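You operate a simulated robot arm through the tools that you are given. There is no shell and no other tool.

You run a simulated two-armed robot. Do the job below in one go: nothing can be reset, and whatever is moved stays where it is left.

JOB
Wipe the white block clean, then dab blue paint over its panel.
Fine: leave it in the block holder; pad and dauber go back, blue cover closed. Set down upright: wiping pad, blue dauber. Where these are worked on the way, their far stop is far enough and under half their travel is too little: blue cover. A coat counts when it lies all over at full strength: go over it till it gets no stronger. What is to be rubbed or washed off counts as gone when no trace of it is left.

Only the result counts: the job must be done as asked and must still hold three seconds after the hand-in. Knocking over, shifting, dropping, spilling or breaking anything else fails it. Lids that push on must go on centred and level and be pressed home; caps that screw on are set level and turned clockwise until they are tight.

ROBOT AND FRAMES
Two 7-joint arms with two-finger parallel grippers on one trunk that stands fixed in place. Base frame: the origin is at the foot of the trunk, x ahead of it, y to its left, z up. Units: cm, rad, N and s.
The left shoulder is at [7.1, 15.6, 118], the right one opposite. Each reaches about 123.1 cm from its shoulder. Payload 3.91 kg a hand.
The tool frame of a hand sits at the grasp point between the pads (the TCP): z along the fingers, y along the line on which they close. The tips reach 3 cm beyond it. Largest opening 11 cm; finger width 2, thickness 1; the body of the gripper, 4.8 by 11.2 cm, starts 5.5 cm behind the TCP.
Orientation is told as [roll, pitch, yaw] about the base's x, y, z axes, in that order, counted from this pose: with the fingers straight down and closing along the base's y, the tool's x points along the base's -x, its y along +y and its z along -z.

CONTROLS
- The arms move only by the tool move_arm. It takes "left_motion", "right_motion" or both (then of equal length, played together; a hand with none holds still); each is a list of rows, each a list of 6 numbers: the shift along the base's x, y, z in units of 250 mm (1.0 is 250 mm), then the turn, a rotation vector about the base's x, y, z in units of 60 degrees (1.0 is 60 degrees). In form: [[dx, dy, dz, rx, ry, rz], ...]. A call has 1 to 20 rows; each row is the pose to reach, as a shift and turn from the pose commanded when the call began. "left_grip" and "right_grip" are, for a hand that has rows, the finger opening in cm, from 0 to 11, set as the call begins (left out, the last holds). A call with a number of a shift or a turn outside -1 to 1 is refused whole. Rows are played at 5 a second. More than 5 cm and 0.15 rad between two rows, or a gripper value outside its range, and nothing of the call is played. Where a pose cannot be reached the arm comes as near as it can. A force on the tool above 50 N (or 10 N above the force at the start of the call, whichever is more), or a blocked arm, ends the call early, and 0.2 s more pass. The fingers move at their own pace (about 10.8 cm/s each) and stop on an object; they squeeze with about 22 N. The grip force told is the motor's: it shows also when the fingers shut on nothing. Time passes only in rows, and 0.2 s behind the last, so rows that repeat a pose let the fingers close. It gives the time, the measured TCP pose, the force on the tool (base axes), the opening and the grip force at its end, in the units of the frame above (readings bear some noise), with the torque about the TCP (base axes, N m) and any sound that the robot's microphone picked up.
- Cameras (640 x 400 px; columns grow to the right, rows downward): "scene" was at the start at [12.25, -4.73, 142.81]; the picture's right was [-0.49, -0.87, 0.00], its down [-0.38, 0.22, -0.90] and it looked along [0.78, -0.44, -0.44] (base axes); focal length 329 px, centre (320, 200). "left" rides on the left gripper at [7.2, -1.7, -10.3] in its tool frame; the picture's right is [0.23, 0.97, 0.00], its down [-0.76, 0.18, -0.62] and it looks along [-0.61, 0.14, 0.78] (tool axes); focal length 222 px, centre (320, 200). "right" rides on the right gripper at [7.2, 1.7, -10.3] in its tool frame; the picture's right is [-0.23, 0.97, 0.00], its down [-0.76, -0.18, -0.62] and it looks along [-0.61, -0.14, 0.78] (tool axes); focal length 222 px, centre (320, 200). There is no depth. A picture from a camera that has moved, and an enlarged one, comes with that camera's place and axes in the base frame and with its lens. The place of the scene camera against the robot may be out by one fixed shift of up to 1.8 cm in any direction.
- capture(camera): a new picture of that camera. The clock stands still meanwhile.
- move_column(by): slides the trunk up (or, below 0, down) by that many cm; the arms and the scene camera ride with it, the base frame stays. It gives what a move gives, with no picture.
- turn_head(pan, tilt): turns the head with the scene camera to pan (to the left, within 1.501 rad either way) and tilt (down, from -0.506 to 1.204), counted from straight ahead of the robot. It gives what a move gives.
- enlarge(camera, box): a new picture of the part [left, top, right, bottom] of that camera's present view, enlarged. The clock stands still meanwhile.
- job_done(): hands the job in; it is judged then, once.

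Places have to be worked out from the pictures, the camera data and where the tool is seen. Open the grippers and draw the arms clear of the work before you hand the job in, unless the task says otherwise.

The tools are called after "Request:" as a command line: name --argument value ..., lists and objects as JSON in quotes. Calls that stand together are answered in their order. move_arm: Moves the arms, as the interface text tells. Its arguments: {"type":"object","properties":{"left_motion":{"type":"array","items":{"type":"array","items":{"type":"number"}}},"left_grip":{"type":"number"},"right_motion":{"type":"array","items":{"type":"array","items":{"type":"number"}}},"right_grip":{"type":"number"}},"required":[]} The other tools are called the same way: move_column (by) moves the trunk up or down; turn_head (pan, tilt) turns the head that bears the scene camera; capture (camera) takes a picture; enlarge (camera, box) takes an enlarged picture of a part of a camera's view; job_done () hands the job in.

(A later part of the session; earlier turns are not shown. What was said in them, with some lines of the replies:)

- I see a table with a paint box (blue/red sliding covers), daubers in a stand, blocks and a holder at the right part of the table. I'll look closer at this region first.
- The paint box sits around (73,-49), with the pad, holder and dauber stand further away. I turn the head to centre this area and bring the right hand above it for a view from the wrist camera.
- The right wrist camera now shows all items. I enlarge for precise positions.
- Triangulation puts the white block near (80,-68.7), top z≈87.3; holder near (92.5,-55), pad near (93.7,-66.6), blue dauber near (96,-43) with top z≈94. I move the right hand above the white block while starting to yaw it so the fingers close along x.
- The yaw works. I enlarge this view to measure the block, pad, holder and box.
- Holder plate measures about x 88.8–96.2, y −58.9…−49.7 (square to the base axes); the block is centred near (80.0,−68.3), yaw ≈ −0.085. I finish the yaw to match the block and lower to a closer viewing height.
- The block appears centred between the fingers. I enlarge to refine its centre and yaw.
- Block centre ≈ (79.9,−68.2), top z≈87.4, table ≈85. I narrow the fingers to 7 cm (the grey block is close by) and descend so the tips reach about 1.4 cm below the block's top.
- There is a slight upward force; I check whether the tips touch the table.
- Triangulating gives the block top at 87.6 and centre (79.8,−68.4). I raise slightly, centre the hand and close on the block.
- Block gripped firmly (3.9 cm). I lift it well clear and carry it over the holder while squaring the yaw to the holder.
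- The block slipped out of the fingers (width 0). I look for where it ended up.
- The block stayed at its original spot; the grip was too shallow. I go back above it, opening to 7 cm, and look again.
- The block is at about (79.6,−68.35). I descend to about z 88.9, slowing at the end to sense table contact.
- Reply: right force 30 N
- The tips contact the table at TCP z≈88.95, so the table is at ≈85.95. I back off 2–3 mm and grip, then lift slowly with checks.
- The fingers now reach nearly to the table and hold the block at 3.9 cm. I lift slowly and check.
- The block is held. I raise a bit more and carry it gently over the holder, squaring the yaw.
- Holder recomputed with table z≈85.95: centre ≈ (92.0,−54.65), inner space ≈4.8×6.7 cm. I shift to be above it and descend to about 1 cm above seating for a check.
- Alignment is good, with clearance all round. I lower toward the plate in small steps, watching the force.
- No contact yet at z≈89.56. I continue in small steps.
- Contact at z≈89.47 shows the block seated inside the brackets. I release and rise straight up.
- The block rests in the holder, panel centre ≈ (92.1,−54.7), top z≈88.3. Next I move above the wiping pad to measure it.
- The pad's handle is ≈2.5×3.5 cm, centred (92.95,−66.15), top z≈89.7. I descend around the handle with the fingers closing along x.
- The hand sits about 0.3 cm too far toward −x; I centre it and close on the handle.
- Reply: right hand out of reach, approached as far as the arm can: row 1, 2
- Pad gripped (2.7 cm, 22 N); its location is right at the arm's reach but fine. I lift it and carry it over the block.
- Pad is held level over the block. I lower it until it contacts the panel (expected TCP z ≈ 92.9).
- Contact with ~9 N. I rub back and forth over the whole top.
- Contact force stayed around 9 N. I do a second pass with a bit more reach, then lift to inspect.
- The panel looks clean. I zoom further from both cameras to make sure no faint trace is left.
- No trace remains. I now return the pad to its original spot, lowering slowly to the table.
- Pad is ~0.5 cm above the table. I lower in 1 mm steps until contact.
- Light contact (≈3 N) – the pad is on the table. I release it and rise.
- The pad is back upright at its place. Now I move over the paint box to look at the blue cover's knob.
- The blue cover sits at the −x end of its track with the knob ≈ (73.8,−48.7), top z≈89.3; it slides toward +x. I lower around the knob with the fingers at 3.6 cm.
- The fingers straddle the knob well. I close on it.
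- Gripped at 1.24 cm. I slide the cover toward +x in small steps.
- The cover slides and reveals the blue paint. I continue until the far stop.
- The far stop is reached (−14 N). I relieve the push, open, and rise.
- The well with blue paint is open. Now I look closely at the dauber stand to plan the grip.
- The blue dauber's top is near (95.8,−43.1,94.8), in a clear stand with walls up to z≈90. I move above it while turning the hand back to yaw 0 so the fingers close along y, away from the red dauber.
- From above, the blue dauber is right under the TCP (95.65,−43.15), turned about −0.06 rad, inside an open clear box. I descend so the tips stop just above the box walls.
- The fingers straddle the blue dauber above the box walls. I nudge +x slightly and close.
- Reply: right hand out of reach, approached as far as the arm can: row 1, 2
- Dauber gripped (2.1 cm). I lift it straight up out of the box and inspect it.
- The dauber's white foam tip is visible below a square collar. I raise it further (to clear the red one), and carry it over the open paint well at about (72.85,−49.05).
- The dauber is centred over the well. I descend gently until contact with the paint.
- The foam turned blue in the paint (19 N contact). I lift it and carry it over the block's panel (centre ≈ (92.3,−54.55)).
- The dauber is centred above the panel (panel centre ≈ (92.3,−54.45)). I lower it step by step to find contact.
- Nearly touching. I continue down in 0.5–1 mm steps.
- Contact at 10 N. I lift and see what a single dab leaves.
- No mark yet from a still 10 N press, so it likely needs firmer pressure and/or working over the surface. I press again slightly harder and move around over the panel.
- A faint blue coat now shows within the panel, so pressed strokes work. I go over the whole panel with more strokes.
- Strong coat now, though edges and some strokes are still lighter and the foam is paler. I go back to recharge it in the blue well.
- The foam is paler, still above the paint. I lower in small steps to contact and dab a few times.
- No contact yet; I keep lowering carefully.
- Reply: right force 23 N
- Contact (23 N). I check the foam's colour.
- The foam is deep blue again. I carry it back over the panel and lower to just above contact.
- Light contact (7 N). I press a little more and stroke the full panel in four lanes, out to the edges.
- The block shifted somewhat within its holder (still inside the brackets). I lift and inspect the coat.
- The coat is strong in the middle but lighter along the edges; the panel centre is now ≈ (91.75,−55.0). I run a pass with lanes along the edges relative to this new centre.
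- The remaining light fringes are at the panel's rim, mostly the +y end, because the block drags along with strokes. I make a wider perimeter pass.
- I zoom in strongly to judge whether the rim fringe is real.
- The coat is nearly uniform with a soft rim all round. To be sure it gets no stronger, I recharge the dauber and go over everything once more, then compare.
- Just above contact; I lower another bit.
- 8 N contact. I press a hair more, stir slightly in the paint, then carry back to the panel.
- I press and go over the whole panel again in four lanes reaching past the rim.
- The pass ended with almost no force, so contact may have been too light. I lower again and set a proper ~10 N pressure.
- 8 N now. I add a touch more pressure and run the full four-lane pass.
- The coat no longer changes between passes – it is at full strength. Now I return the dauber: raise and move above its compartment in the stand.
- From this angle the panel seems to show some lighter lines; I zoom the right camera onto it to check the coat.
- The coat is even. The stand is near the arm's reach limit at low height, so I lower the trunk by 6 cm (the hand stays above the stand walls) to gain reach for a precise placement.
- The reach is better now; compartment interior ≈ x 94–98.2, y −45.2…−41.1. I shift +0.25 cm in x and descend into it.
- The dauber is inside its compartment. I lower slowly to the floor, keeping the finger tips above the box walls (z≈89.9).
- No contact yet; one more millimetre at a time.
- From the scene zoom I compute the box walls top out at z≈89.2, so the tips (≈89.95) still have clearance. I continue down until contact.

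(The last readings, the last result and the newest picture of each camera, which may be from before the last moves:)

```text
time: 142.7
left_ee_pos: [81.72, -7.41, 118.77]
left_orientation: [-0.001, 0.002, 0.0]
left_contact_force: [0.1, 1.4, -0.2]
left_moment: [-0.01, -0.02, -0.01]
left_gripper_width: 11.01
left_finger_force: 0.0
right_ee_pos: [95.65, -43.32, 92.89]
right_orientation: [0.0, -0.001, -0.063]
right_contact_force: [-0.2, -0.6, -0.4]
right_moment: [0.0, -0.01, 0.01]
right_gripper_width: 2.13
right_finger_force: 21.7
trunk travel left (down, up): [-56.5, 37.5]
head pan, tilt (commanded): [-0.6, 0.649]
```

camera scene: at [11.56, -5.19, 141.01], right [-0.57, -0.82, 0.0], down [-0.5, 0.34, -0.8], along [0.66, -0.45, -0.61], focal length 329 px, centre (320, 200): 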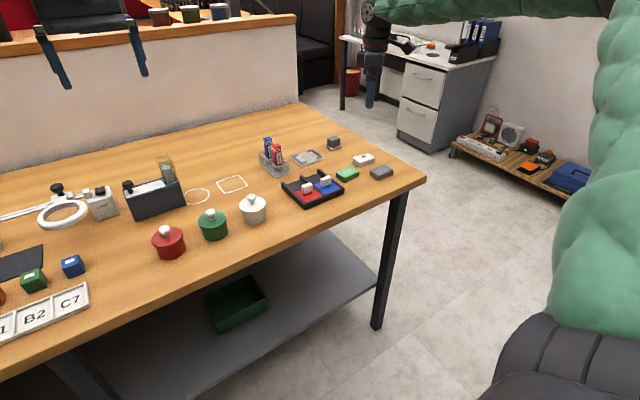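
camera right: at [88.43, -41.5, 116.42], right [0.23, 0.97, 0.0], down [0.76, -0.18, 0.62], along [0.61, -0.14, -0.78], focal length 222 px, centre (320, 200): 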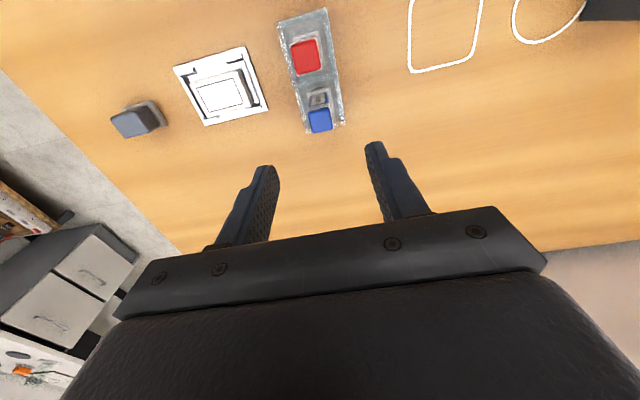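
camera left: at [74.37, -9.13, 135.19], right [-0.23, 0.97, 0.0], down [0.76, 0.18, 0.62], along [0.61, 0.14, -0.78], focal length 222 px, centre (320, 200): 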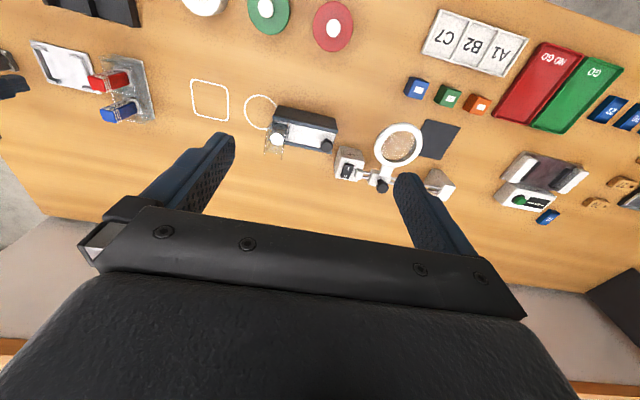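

Request:
move_arm --right_motion '[[0, 0, -0.004, 0, 0, 0], [0, 0, -0.006, 0, 0, 0], [0, 0, -0.006, 0, 0, 0]]'

Request:
enlarge --camera "scene" --box '[255, 125, 315, 170]'

```text
time: 143.5
left_ee_pos: [81.59, -7.31, 118.83]
left_orientation: [0.0, 0.001, -0.001]
left_contact_force: [0.0, 0.1, 0.1]
left_moment: [0.04, -0.03, 0.02]
left_gripper_width: 10.99
left_finger_force: 0.2
right_ee_pos: [95.66, -43.18, 92.82]
right_orientation: [0.0, 0.0, -0.062]
right_contact_force: [-0.1, 0.0, -1.1]
right_moment: [-0.03, 0.02, -0.01]
right_gripper_width: 2.11
right_finger_force: 21.7
trunk travel left (down, up): [-56.5, 37.5]
head pan, tilt (commanded): [-0.6, 0.649]
```

```text
8.89 times, centred on (285, 148) of scene
camera zoom: at [11.46, -5.08, 135.03], right [-0.57, -0.82, 0.0], down [-0.5, 0.34, -0.8], along [0.66, -0.45, -0.61], focal length 2921 px, centre (631, 667)
```

zoom: 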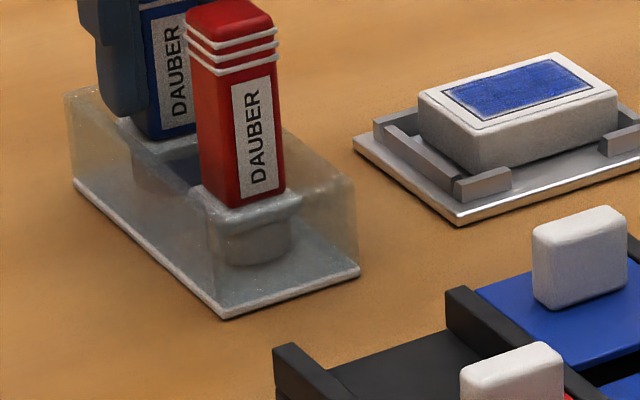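

Still free. I continue a bit further, with tips still above the walls.

Request:
move_arm --right_motion '[[0, 0, -0.004, 0, 0, 0], [0, 0, -0.008, 0, 0, 0], [0, 0, -0.008, 0, 0, 0]]'

```text
time: 144.3
left_ee_pos: [81.65, -7.29, 118.89]
left_orientation: [0.001, 0.001, -0.001]
left_contact_force: [-0.3, 0.4, -0.8]
left_moment: [0.03, 0.01, 0.0]
left_gripper_width: 11.02
left_finger_force: 0.2
right_ee_pos: [95.75, -43.13, 92.78]
right_orientation: [0.0, -0.001, -0.063]
right_contact_force: [2.3, -1.2, 12.4]
right_moment: [-0.06, -0.18, -0.01]
right_gripper_width: 2.12
right_finger_force: 22.0
trunk travel left (down, up): [-56.5, 37.5]
head pan, tilt (commanded): [-0.6, 0.649]
```

Contact: the dauber stands on the compartment floor. I ease the pressure, open, and rise straight up.

Request:
move_arm --right_motion '[[0, 0, 0.005, 0, 0, 0], [0, 0, 0.005, 0, 0, 0]]'

Request:
move_arm --right_motion '[[0, 0, 0, 0, 0, 0], [0, 0, 0, 0, 0, 0], [0, 0, 0, 0, 0, 0], [0, 0, 0.04, 0, 0, 0], [0, 0, 0.12, 0, 0, 0], [0, 0, 0.24, 0, 0, 0], [0, 0, 0.38, 0, 0, 0], [0, 0, 0.5, 0, 0, 0]]' --right_grip 4.5

Request:
enlarge --camera "scene" --box '[230, 100, 350, 190]'

Request:
enlarge --camera "right" --box '[200, 0, 440, 180]'

Request:
enlarge --camera "left" --box '[30, 40, 150, 140]'

```text
time: 144.9
left_ee_pos: [81.65, -7.36, 118.79]
left_orientation: [-0.002, -0.001, 0.0]
left_contact_force: [-0.1, 0.2, 0.3]
left_moment: [0.03, 0.02, 0.01]
left_gripper_width: 10.97
left_finger_force: 0.0
right_ee_pos: [95.64, -43.17, 92.82]
right_orientation: [-0.002, -0.001, -0.063]
right_contact_force: [3.0, -0.6, 11.1]
right_moment: [0.0, -0.19, 0.02]
right_gripper_width: 2.14
right_finger_force: 22.4
trunk travel left (down, up): [-56.5, 37.5]
head pan, tilt (commanded): [-0.6, 0.649]
```

```text
time: 146.7
left_ee_pos: [81.68, -7.39, 118.9]
left_orientation: [0.0, 0.0, 0.0]
left_contact_force: [0.2, 0.2, -0.3]
left_moment: [-0.04, 0.01, 0.0]
left_gripper_width: 10.97
left_finger_force: 0.0
right_ee_pos: [95.57, -43.16, 105.27]
right_orientation: [0.001, 0.001, -0.064]
right_contact_force: [0.5, -0.2, 0.6]
right_moment: [-0.02, -0.06, 0.03]
right_gripper_width: 4.53
right_finger_force: 0.1
trunk travel left (down, up): [-56.5, 37.5]
head pan, tilt (commanded): [-0.6, 0.649]
```

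```text
4.44 times, centred on (290, 145) of scene
camera zoom: at [11.4, -5.04, 135.03], right [-0.57, -0.82, 0.0], down [-0.5, 0.34, -0.8], along [0.66, -0.45, -0.6], focal length 1460 px, centre (453, 444)
```

zoom: 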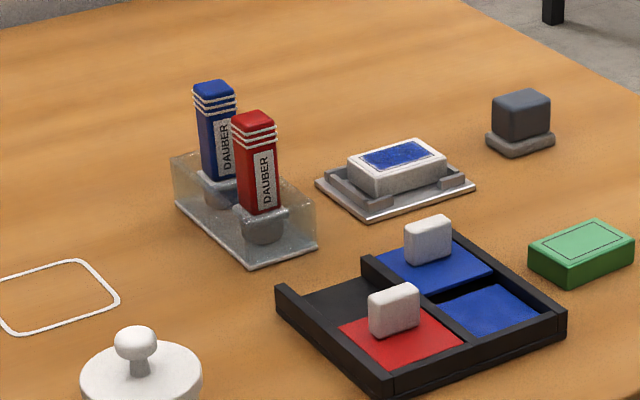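

```text
2.22 times, centred on (320, 90) of right
camera zoom: at [88.53, -41.12, 115.69], right [0.29, 0.96, 0.0], down [0.75, -0.23, 0.62], along [0.6, -0.18, -0.78], focal length 494 px, centre (320, 444)
```

zoom: 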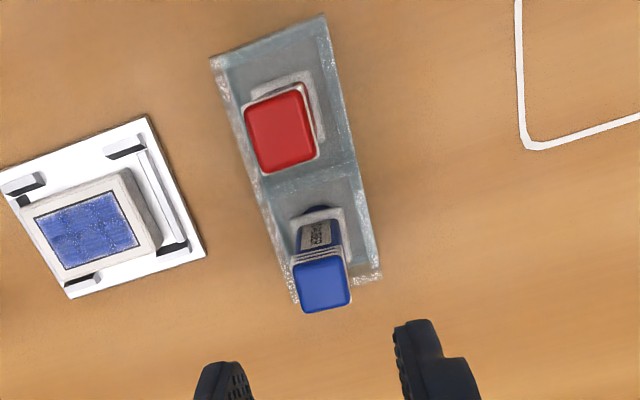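

```text
4.00 times, centred on (90, 90) of left
camera zoom: at [74.41, -8.98, 129.18], right [-0.23, 0.97, 0.0], down [0.76, 0.18, 0.62], along [0.61, 0.14, -0.78], focal length 888 px, centre (1240, 640)
```

zoom: 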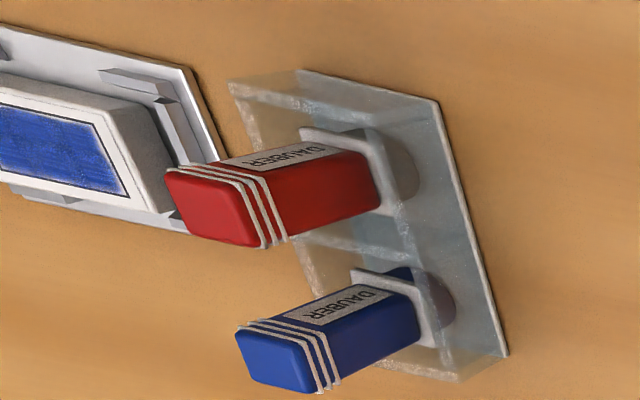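

The blue dauber stands upright in its compartment. I check the coat at high magnification from the right camera as well.

Request:
enlarge --camera "right" --box '[194, 88, 238, 118]'

Request:
enlarge --camera "left" --box '[16, 60, 60, 94]'

Request:
enlarge --camera "scene" --box '[308, 125, 340, 145]'

```text
13.33 times, centred on (216, 103) of right
camera zoom: at [88.53, -41.12, 115.69], right [0.29, 0.96, 0.0], down [0.75, -0.23, 0.62], along [0.6, -0.18, -0.78], focal length 2962 px, centre (1707, 1493)
```

zoom: 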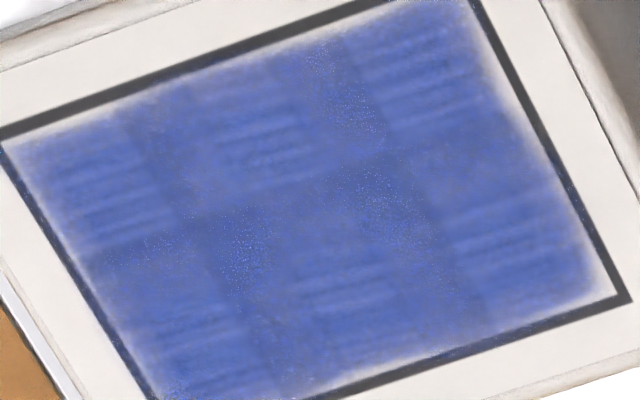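

```text
11.76 times, centred on (38, 77) of left
camera zoom: at [74.41, -8.98, 129.18], right [-0.23, 0.97, 0.0], down [0.76, 0.18, 0.62], along [0.61, 0.14, -0.78], focal length 2613 px, centre (3638, 1647)
```

zoom: 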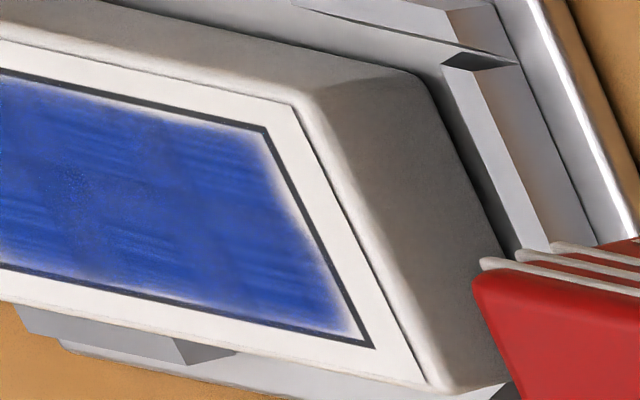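

```text
16.00 times, centred on (324, 135) of scene
camera zoom: at [11.4, -5.04, 135.03], right [-0.57, -0.82, 0.0], down [-0.5, 0.34, -0.8], along [0.66, -0.45, -0.6], focal length 5257 px, centre (256, 1240)
```

zoom: 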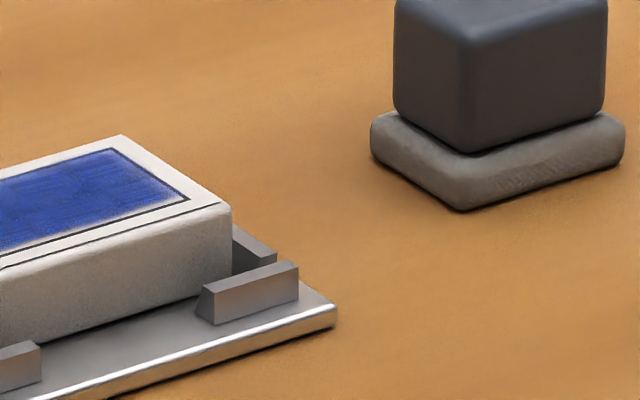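

The coat is uniform over the whole panel. Now I go back to the blue cover's knob, turning the hand to yaw 1.57 as before.

Request:
move_arm --right_motion '[[-0.05, -0.018, 0, 0, 0, 0.13], [-0.1, -0.036, 0, 0, 0, 0.26], [-0.16, -0.055, 0, 0, 0, 0.39], [-0.22, -0.075, 0, 0, 0, 0.52], [-0.27, -0.095, 0, 0, 0, 0.65], [-0.32, -0.112, 0, 0, 0, 0.78]]' --right_grip 3.6

Request:
move_arm --right_motion '[[-0.05, -0.018, 0, 0, 0, 0.13], [-0.1, -0.036, -0.02, 0, 0, 0.26], [-0.16, -0.055, -0.04, 0, 0, 0.39], [-0.22, -0.075, -0.06, 0, 0, 0.52], [-0.28, -0.095, -0.08, 0, 0, 0.65], [-0.319, -0.114, -0.08, 0, 0, 0.78], [-0.319, -0.114, -0.08, 0, 0, 0.78]]'

Request:
enlarge --camera "right" --box '[220, 20, 420, 145]'

```text
time: 148.1
left_ee_pos: [81.71, -7.37, 118.88]
left_orientation: [0.0, -0.001, 0.0]
left_contact_force: [-0.8, 0.1, -0.1]
left_moment: [-0.02, -0.03, 0.0]
left_gripper_width: 11.01
left_finger_force: 0.0
right_ee_pos: [87.56, -45.98, 105.14]
right_orientation: [0.0, -0.001, 0.757]
right_contact_force: [0.2, -0.1, -0.1]
right_moment: [0.01, -0.02, 0.0]
right_gripper_width: 3.59
right_finger_force: 0.0
trunk travel left (down, up): [-56.5, 37.5]
head pan, tilt (commanded): [-0.6, 0.649]
```

```text
time: 149.7
left_ee_pos: [81.75, -7.33, 118.77]
left_orientation: [0.001, 0.002, -0.001]
left_contact_force: [-0.4, 0.8, 0.3]
left_moment: [0.0, 0.04, -0.01]
left_gripper_width: 10.99
left_finger_force: 0.1
right_ee_pos: [79.76, -48.86, 103.11]
right_orientation: [-0.002, 0.0, 1.571]
right_contact_force: [-0.7, 0.6, -0.7]
right_moment: [-0.03, 0.04, 0.0]
right_gripper_width: 3.59
right_finger_force: 0.1
trunk travel left (down, up): [-56.5, 37.5]
head pan, tilt (commanded): [-0.6, 0.649]
```

```text
3.20 times, centred on (320, 82) of right
camera zoom: at [78.02, -56.18, 113.58], right [-0.97, 0.23, 0.0], down [0.18, 0.76, 0.62], along [0.14, 0.61, -0.78], focal length 711 px, centre (320, 576)
```

zoom: 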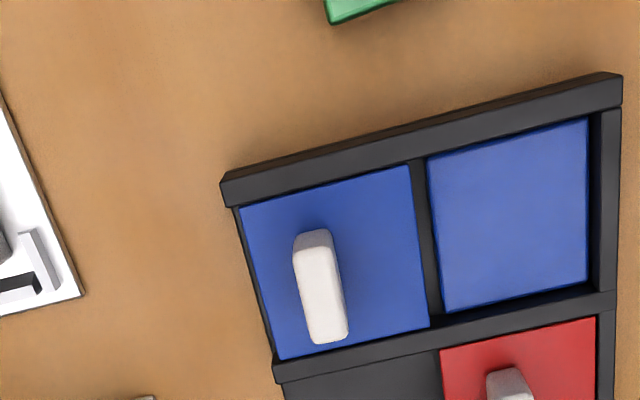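

The knob is right below the hand. I descend around it and close.

Request:
move_arm --right_motion '[[-0.003, 0, -0.1, 0, 0, 0], [-0.003, 0, -0.24, 0, 0, 0], [-0.003, 0, -0.36, 0, 0, 0], [-0.003, 0, -0.45, 0, 0, 0], [-0.003, 0, -0.484, 0, 0, 0], [-0.003, 0, -0.484, 0, 0, 0]]'

Request:
enlarge --camera "right" --box '[200, 60, 440, 210]'

```text
time: 151.1
left_ee_pos: [81.57, -7.36, 118.71]
left_orientation: [-0.001, 0.003, -0.001]
left_contact_force: [-0.3, -0.5, 0.7]
left_moment: [-0.01, 0.01, -0.01]
left_gripper_width: 11.01
left_finger_force: 0.1
right_ee_pos: [79.59, -48.96, 91.2]
right_orientation: [-0.001, 0.001, 1.572]
right_contact_force: [0.7, 0.1, -0.5]
right_moment: [0.02, 0.01, 0.02]
right_gripper_width: 3.63
right_finger_force: 0.0
trunk travel left (down, up): [-56.5, 37.5]
head pan, tilt (commanded): [-0.6, 0.649]
```

```text
2.67 times, centred on (320, 135) of right
camera zoom: at [77.93, -56.2, 101.54], right [-0.97, 0.23, 0.0], down [0.18, 0.76, 0.62], along [0.14, 0.61, -0.78], focal length 592 px, centre (320, 373)
```

zoom: 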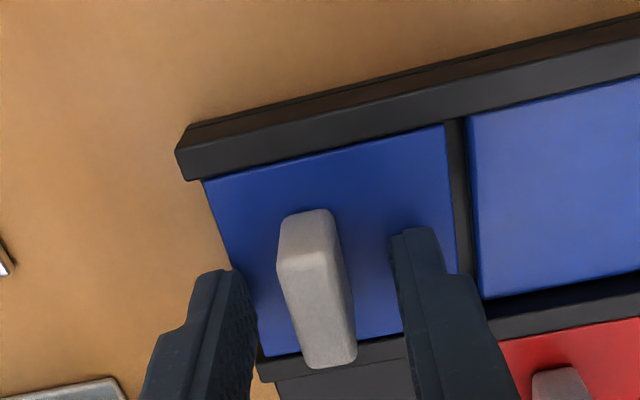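

The fingers straddle the knob. I close on it.

Request:
move_arm --right_motion '[[0, 0, -0.005, 0, 0, 0], [0, 0, -0.005, 0, 0, 0], [0, 0, -0.005, 0, 0, 0], [0, 0, -0.005, 0, 0, 0]]' --right_grip 0

Request:
move_arm --right_motion '[[-0.02, 0, 0, 0, 0, 0], [-0.05, 0, 0, 0, 0, 0], [-0.08, 0, 0, 0, 0, 0], [-0.11, 0, 0, 0, 0, 0], [-0.14, 0, 0, 0, 0, 0], [-0.17, 0, 0, 0, 0, 0], [-0.2, 0, 0, 0, 0, 0], [-0.215, 0, 0, 0, 0, 0]]'

Request:
enlarge --camera "scene" --box '[265, 130, 375, 200]'

```text
time: 152.1
left_ee_pos: [81.65, -7.4, 118.83]
left_orientation: [0.0, 0.0, 0.0]
left_contact_force: [-0.9, -0.7, 0.0]
left_moment: [0.01, 0.01, 0.03]
left_gripper_width: 11.0
left_finger_force: 0.1
right_ee_pos: [79.56, -48.84, 91.1]
right_orientation: [0.0, -0.001, 1.571]
right_contact_force: [0.2, -2.9, 7.0]
right_moment: [-0.04, 0.04, 0.04]
right_gripper_width: 1.18
right_finger_force: 44.6
trunk travel left (down, up): [-56.5, 37.5]
head pan, tilt (commanded): [-0.6, 0.649]
```

```text
time: 153.9
left_ee_pos: [81.63, -7.41, 118.91]
left_orientation: [-0.001, -0.001, 0.0]
left_contact_force: [-0.1, -0.4, -1.0]
left_moment: [-0.01, 0.04, 0.03]
left_gripper_width: 10.99
left_finger_force: 0.0
right_ee_pos: [74.18, -48.83, 91.02]
right_orientation: [0.0, 0.0, 1.573]
right_contact_force: [-1.3, -6.9, 12.8]
right_moment: [-0.11, 0.05, 0.06]
right_gripper_width: 1.2
right_finger_force: 45.2
trunk travel left (down, up): [-56.5, 37.5]
head pan, tilt (commanded): [-0.6, 0.649]
```

```text
5.71 times, centred on (320, 165) of scene
camera zoom: at [11.33, -5.08, 135.05], right [-0.57, -0.82, 0.0], down [-0.5, 0.34, -0.8], along [0.66, -0.45, -0.6], focal length 1878 px, centre (320, 400)
```

zoom: 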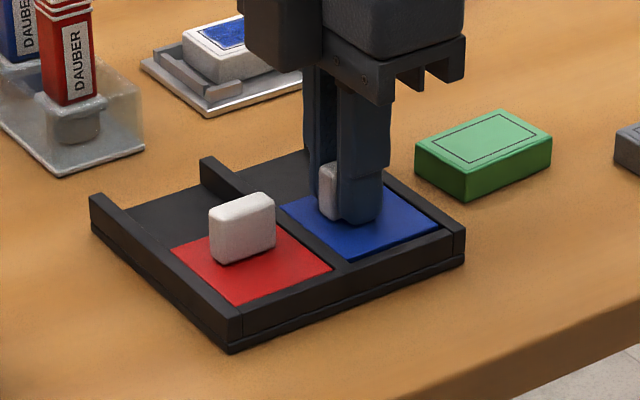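

Almost closed. I push the last few millimetres to the stop.

Request:
move_arm --right_motion '[[-0.006, 0, 0.003, 0, 0, 0], [-0.012, 0, 0.003, 0, 0, 0], [-0.018, 0, 0.003, 0, 0, 0], [-0.022, 0, 0.003, 0, 0, 0], [-0.022, 0, 0.003, 0, 0, 0]]'

```text
time: 155.1
left_ee_pos: [81.75, -7.43, 118.85]
left_orientation: [0.0, 0.004, 0.001]
left_contact_force: [0.1, -0.3, 1.3]
left_moment: [-0.02, -0.02, 0.01]
left_gripper_width: 11.0
left_finger_force: 0.1
right_ee_pos: [73.61, -48.86, 91.09]
right_orientation: [0.001, -0.001, 1.571]
right_contact_force: [9.4, -7.0, 6.3]
right_moment: [-0.04, -0.19, -0.05]
right_gripper_width: 1.2
right_finger_force: 45.3
trunk travel left (down, up): [-56.5, 37.5]
head pan, tilt (commanded): [-0.6, 0.649]
```

The closed stop is reached (+9 N reaction). I open and rise.

Request:
move_arm --right_motion '[[0, 0, 0.002, 0, 0, 0], [0, 0, 0.002, 0, 0, 0], [0, 0, 0.002, 0, 0, 0], [0, 0, 0.06, 0, 0, 0], [0, 0, 0.18, 0, 0, 0], [0, 0, 0.34, 0, 0, 0], [-0.1, -0.05, 0.5, 0, 0, 0], [-0.25, -0.1, 0.6, 0, 0, 0], [-0.42, -0.15, 0.66, 0, 0, 0]]' --right_grip 3.4

Request:
capture --camera "scene"

Request:
enlarge --camera "scene" --box '[250, 110, 400, 205]'

Request:
capture --camera "right"

```text
time: 157.1
left_ee_pos: [81.51, -7.41, 118.92]
left_orientation: [0.001, -0.002, 0.0]
left_contact_force: [-0.4, -0.7, 1.3]
left_moment: [-0.01, 0.0, -0.03]
left_gripper_width: 11.01
left_finger_force: 0.1
right_ee_pos: [63.05, -52.83, 107.58]
right_orientation: [0.0, -0.001, 1.572]
right_contact_force: [-0.4, -0.2, 0.0]
right_moment: [0.03, -0.01, 0.01]
right_gripper_width: 3.4
right_finger_force: 0.1
trunk travel left (down, up): [-56.5, 37.5]
head pan, tilt (commanded): [-0.6, 0.649]
```

```text
taken
camera scene: at [11.26, -5.18, 135.05], right [-0.56, -0.83, 0.0], down [-0.5, 0.34, -0.8], along [0.66, -0.45, -0.6], focal length 329 px, centre (320, 200)
```

scene: 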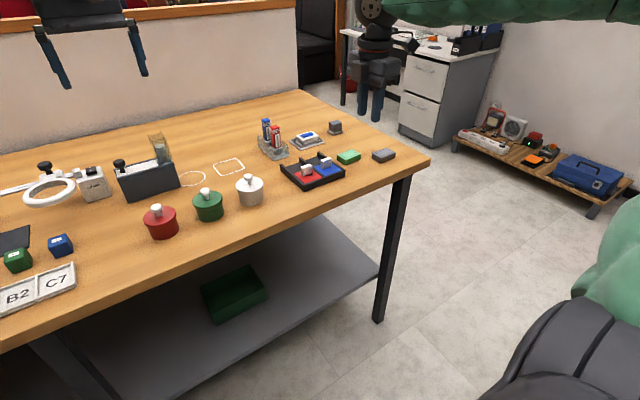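

```text
4.21 times, centred on (325, 158) of scene
camera zoom: at [11.26, -5.18, 135.05], right [-0.56, -0.83, 0.0], down [-0.5, 0.34, -0.8], along [0.66, -0.45, -0.6], focal length 1384 px, centre (299, 379)
```

zoom: 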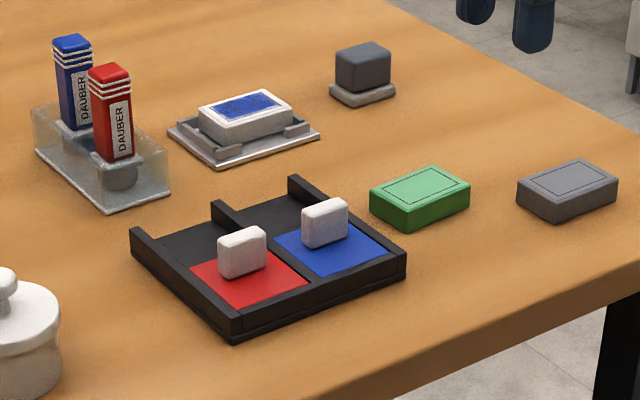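

```text
taken
camera right: at [61.35, -60.16, 118.13], right [-0.97, 0.23, 0.0], down [0.18, 0.76, 0.62], along [0.14, 0.61, -0.78], focal length 222 px, centre (320, 200)
```

right: 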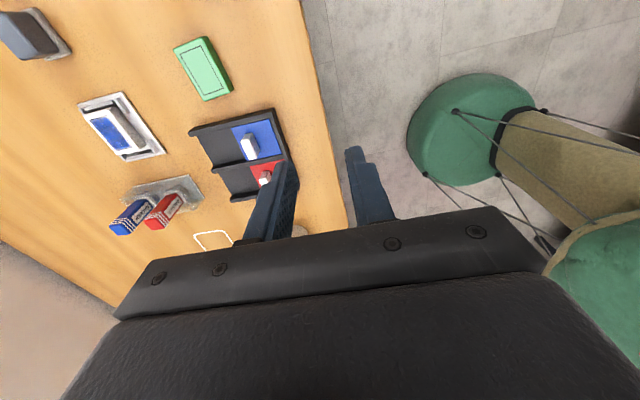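

The cover is closed. I zoom to verify that blue is flush with its front wall like the red, and check the block in its holder.

Request:
enlarge --camera "scene" --box '[278, 150, 350, 195]'

Request:
enlarge --camera "right" --box '[60, 70, 180, 170]'

Request:
enlarge --camera "right" --box '[180, 90, 320, 210]'

```text
8.89 times, centred on (314, 172) of scene
camera zoom: at [11.26, -5.18, 135.05], right [-0.56, -0.83, 0.0], down [-0.5, 0.34, -0.8], along [0.66, -0.45, -0.6], focal length 2921 px, centre (373, 444)
```

zoom: 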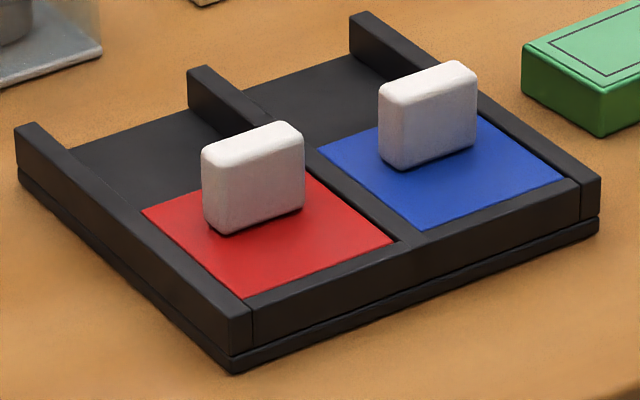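

```text
4.00 times, centred on (120, 120) of right
camera zoom: at [61.35, -60.16, 118.13], right [-0.97, 0.23, 0.0], down [0.18, 0.76, 0.62], along [0.14, 0.61, -0.78], focal length 888 px, centre (1120, 520)
```

zoom: 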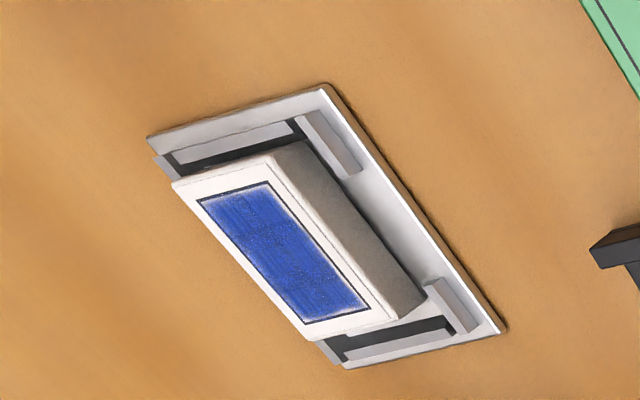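

```text
3.33 times, centred on (250, 150) of right
camera zoom: at [61.35, -60.16, 118.13], right [-0.97, 0.23, 0.0], down [0.18, 0.76, 0.62], along [0.14, 0.61, -0.78], focal length 740 px, centre (553, 367)
```

zoom: 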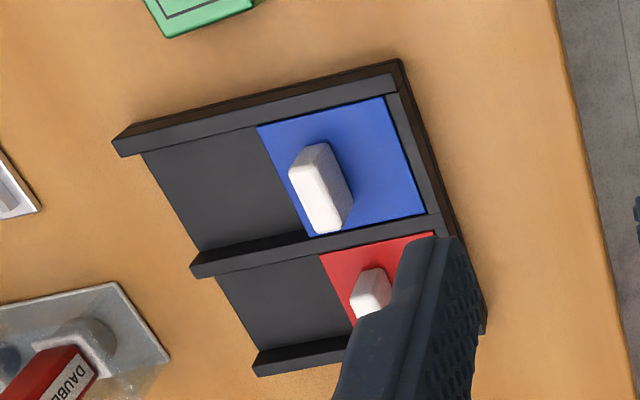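

Cover fully closed. I check once more that the block is level inside the holder.

Request:
enlarge --camera "scene" --box '[284, 124, 332, 154]'

Request:
enlarge --camera "left" --box '[0, 40, 130, 130]'

```text
13.33 times, centred on (308, 139) of scene
camera zoom: at [11.26, -5.18, 135.05], right [-0.56, -0.83, 0.0], down [-0.5, 0.34, -0.8], along [0.66, -0.45, -0.6], focal length 4381 px, centre (480, 1013)
```

zoom: 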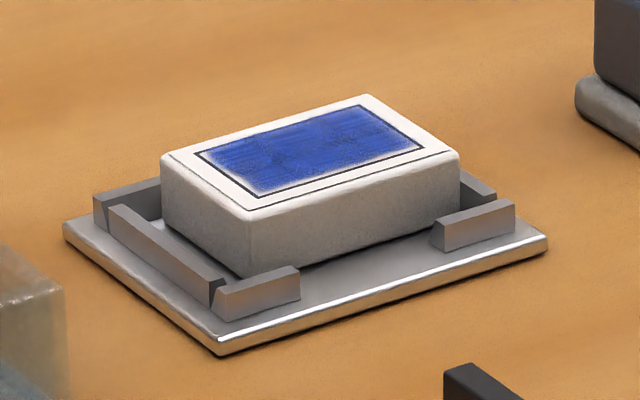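

```text
4.44 times, centred on (65, 85) of left
camera zoom: at [74.27, -9.05, 129.3], right [-0.23, 0.97, 0.0], down [0.76, 0.18, 0.62], along [0.61, 0.14, -0.78], focal length 987 px, centre (1453, 711)
```

zoom: 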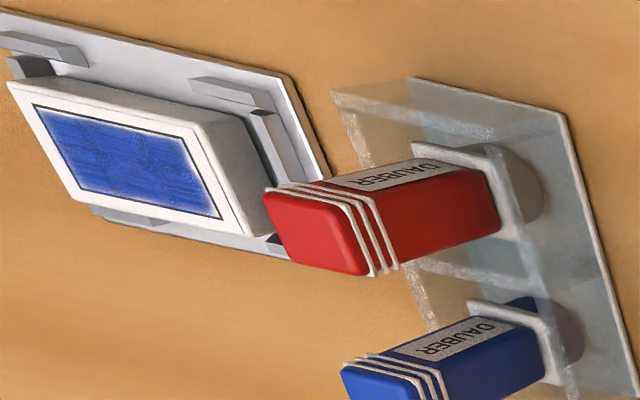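

All is in place: block level in the holder with an even blue coat, pad and dauber upright, cover closed. I open the gripper and draw the right arm back and up, and raise the trunk again.

Request:
move_arm --right_motion '[[-0.1, 0, 0.12, 0, 0, 0], [-0.25, 0, 0.24, 0, 0, 0], [-0.42, 0, 0.34, 0, 0, 0], [-0.6, 0, 0.4, 0, 0, 0], [-0.74, 0, 0.4, 0, 0, 0], [-0.74, 0, 0.4, 0, 0, 0]]' --right_grip 11

Request:
move_column --by 6

Request:
capture --camera "scene"

Request:
enlarge --camera "scene" --box '[250, 120, 410, 220]'

```text
time: 158.5
left_ee_pos: [81.37, -7.24, 119.1]
left_orientation: [-0.001, -0.002, 0.001]
left_contact_force: [-1.0, 0.6, -0.1]
left_moment: [-0.01, -0.1, 0.0]
left_gripper_width: 11.02
left_finger_force: 0.2
right_ee_pos: [44.43, -52.47, 117.69]
right_orientation: [-0.002, 0.0, 1.574]
right_contact_force: [-0.6, 0.0, 0.9]
right_moment: [-0.02, -0.05, 0.01]
right_gripper_width: 11.01
right_finger_force: 0.1
trunk travel left (down, up): [-56.5, 37.5]
head pan, tilt (commanded): [-0.6, 0.649]
```

```text
time: 159.5
left_ee_pos: [81.6, -7.44, 124.84]
left_orientation: [0.0, -0.001, -0.001]
left_contact_force: [0.3, 0.6, 0.3]
left_moment: [-0.01, -0.03, 0.0]
left_gripper_width: 10.99
left_finger_force: 0.0
right_ee_pos: [44.75, -52.66, 123.56]
right_orientation: [0.002, -0.001, 1.569]
right_contact_force: [-0.2, 0.2, 0.4]
right_moment: [-0.02, 0.01, -0.03]
right_gripper_width: 10.96
right_finger_force: 0.2
trunk travel left (down, up): [-62.5, 31.5]
head pan, tilt (commanded): [-0.6, 0.649]
```

```text
taken
camera scene: at [11.41, -5.1, 141.02], right [-0.57, -0.82, 0.0], down [-0.5, 0.34, -0.8], along [0.66, -0.45, -0.6], focal length 329 px, centre (320, 200)
```

scene: 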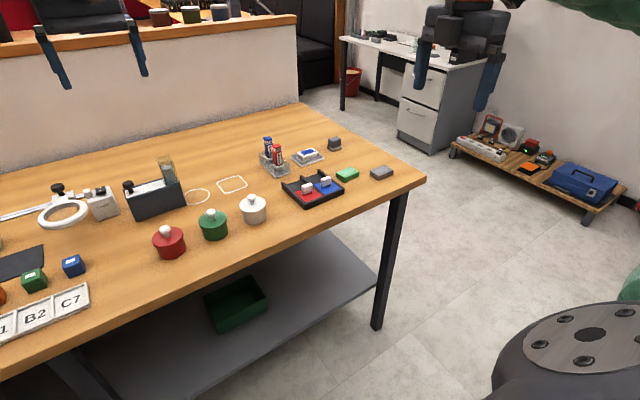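

```text
4.00 times, centred on (330, 170) of scene
camera zoom: at [11.41, -5.1, 141.02], right [-0.57, -0.82, 0.0], down [-0.5, 0.34, -0.8], along [0.66, -0.45, -0.6], focal length 1314 px, centre (280, 320)
```

zoom: 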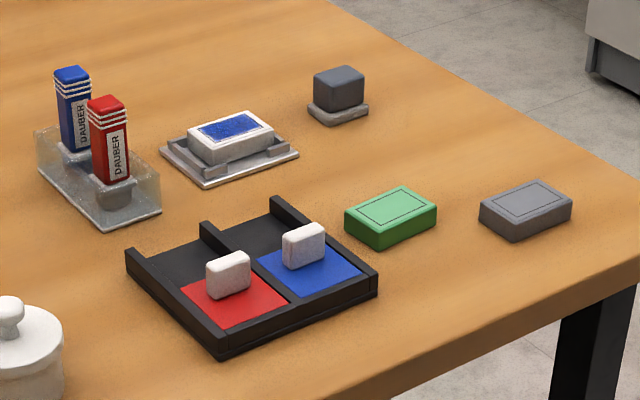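

Both arms are clear, grippers open. The block is painted in its holder, pad and dauber are back upright, and the blue cover is closed, so I hand the job in.

Request:
job_done

```text
The job is handed in.
```

The job is handed in. I haven't seen the verdict.

- **Block:** It was wiped with the pad until zoomed views showed no stain left. It lies level inside the brackets of its holder, though it slid a few millimetres there while I painted.
- **Coat:** Blue covers the whole panel. I went over it until two further passes, after recharging the dauber, changed nothing. A thin lighter rim stays along the panel's outline, and I took it to be the soft edge of the paint.
- **Pad and dauber:** Both are back upright. The pad is within about half a centimetre of where it started, and the blue dauber is in its own compartment.
- **Blue cover:** It was opened to its far stop and closed again to its near stop.

My first lift of the block failed. The grip was too shallow and the fingers slid off, but the block stayed in its place. I gripped deeper and carried it without trouble. I saw nothing else moved or knocked over in the last pictures. Both grippers were open and clear of the table when I handed in.
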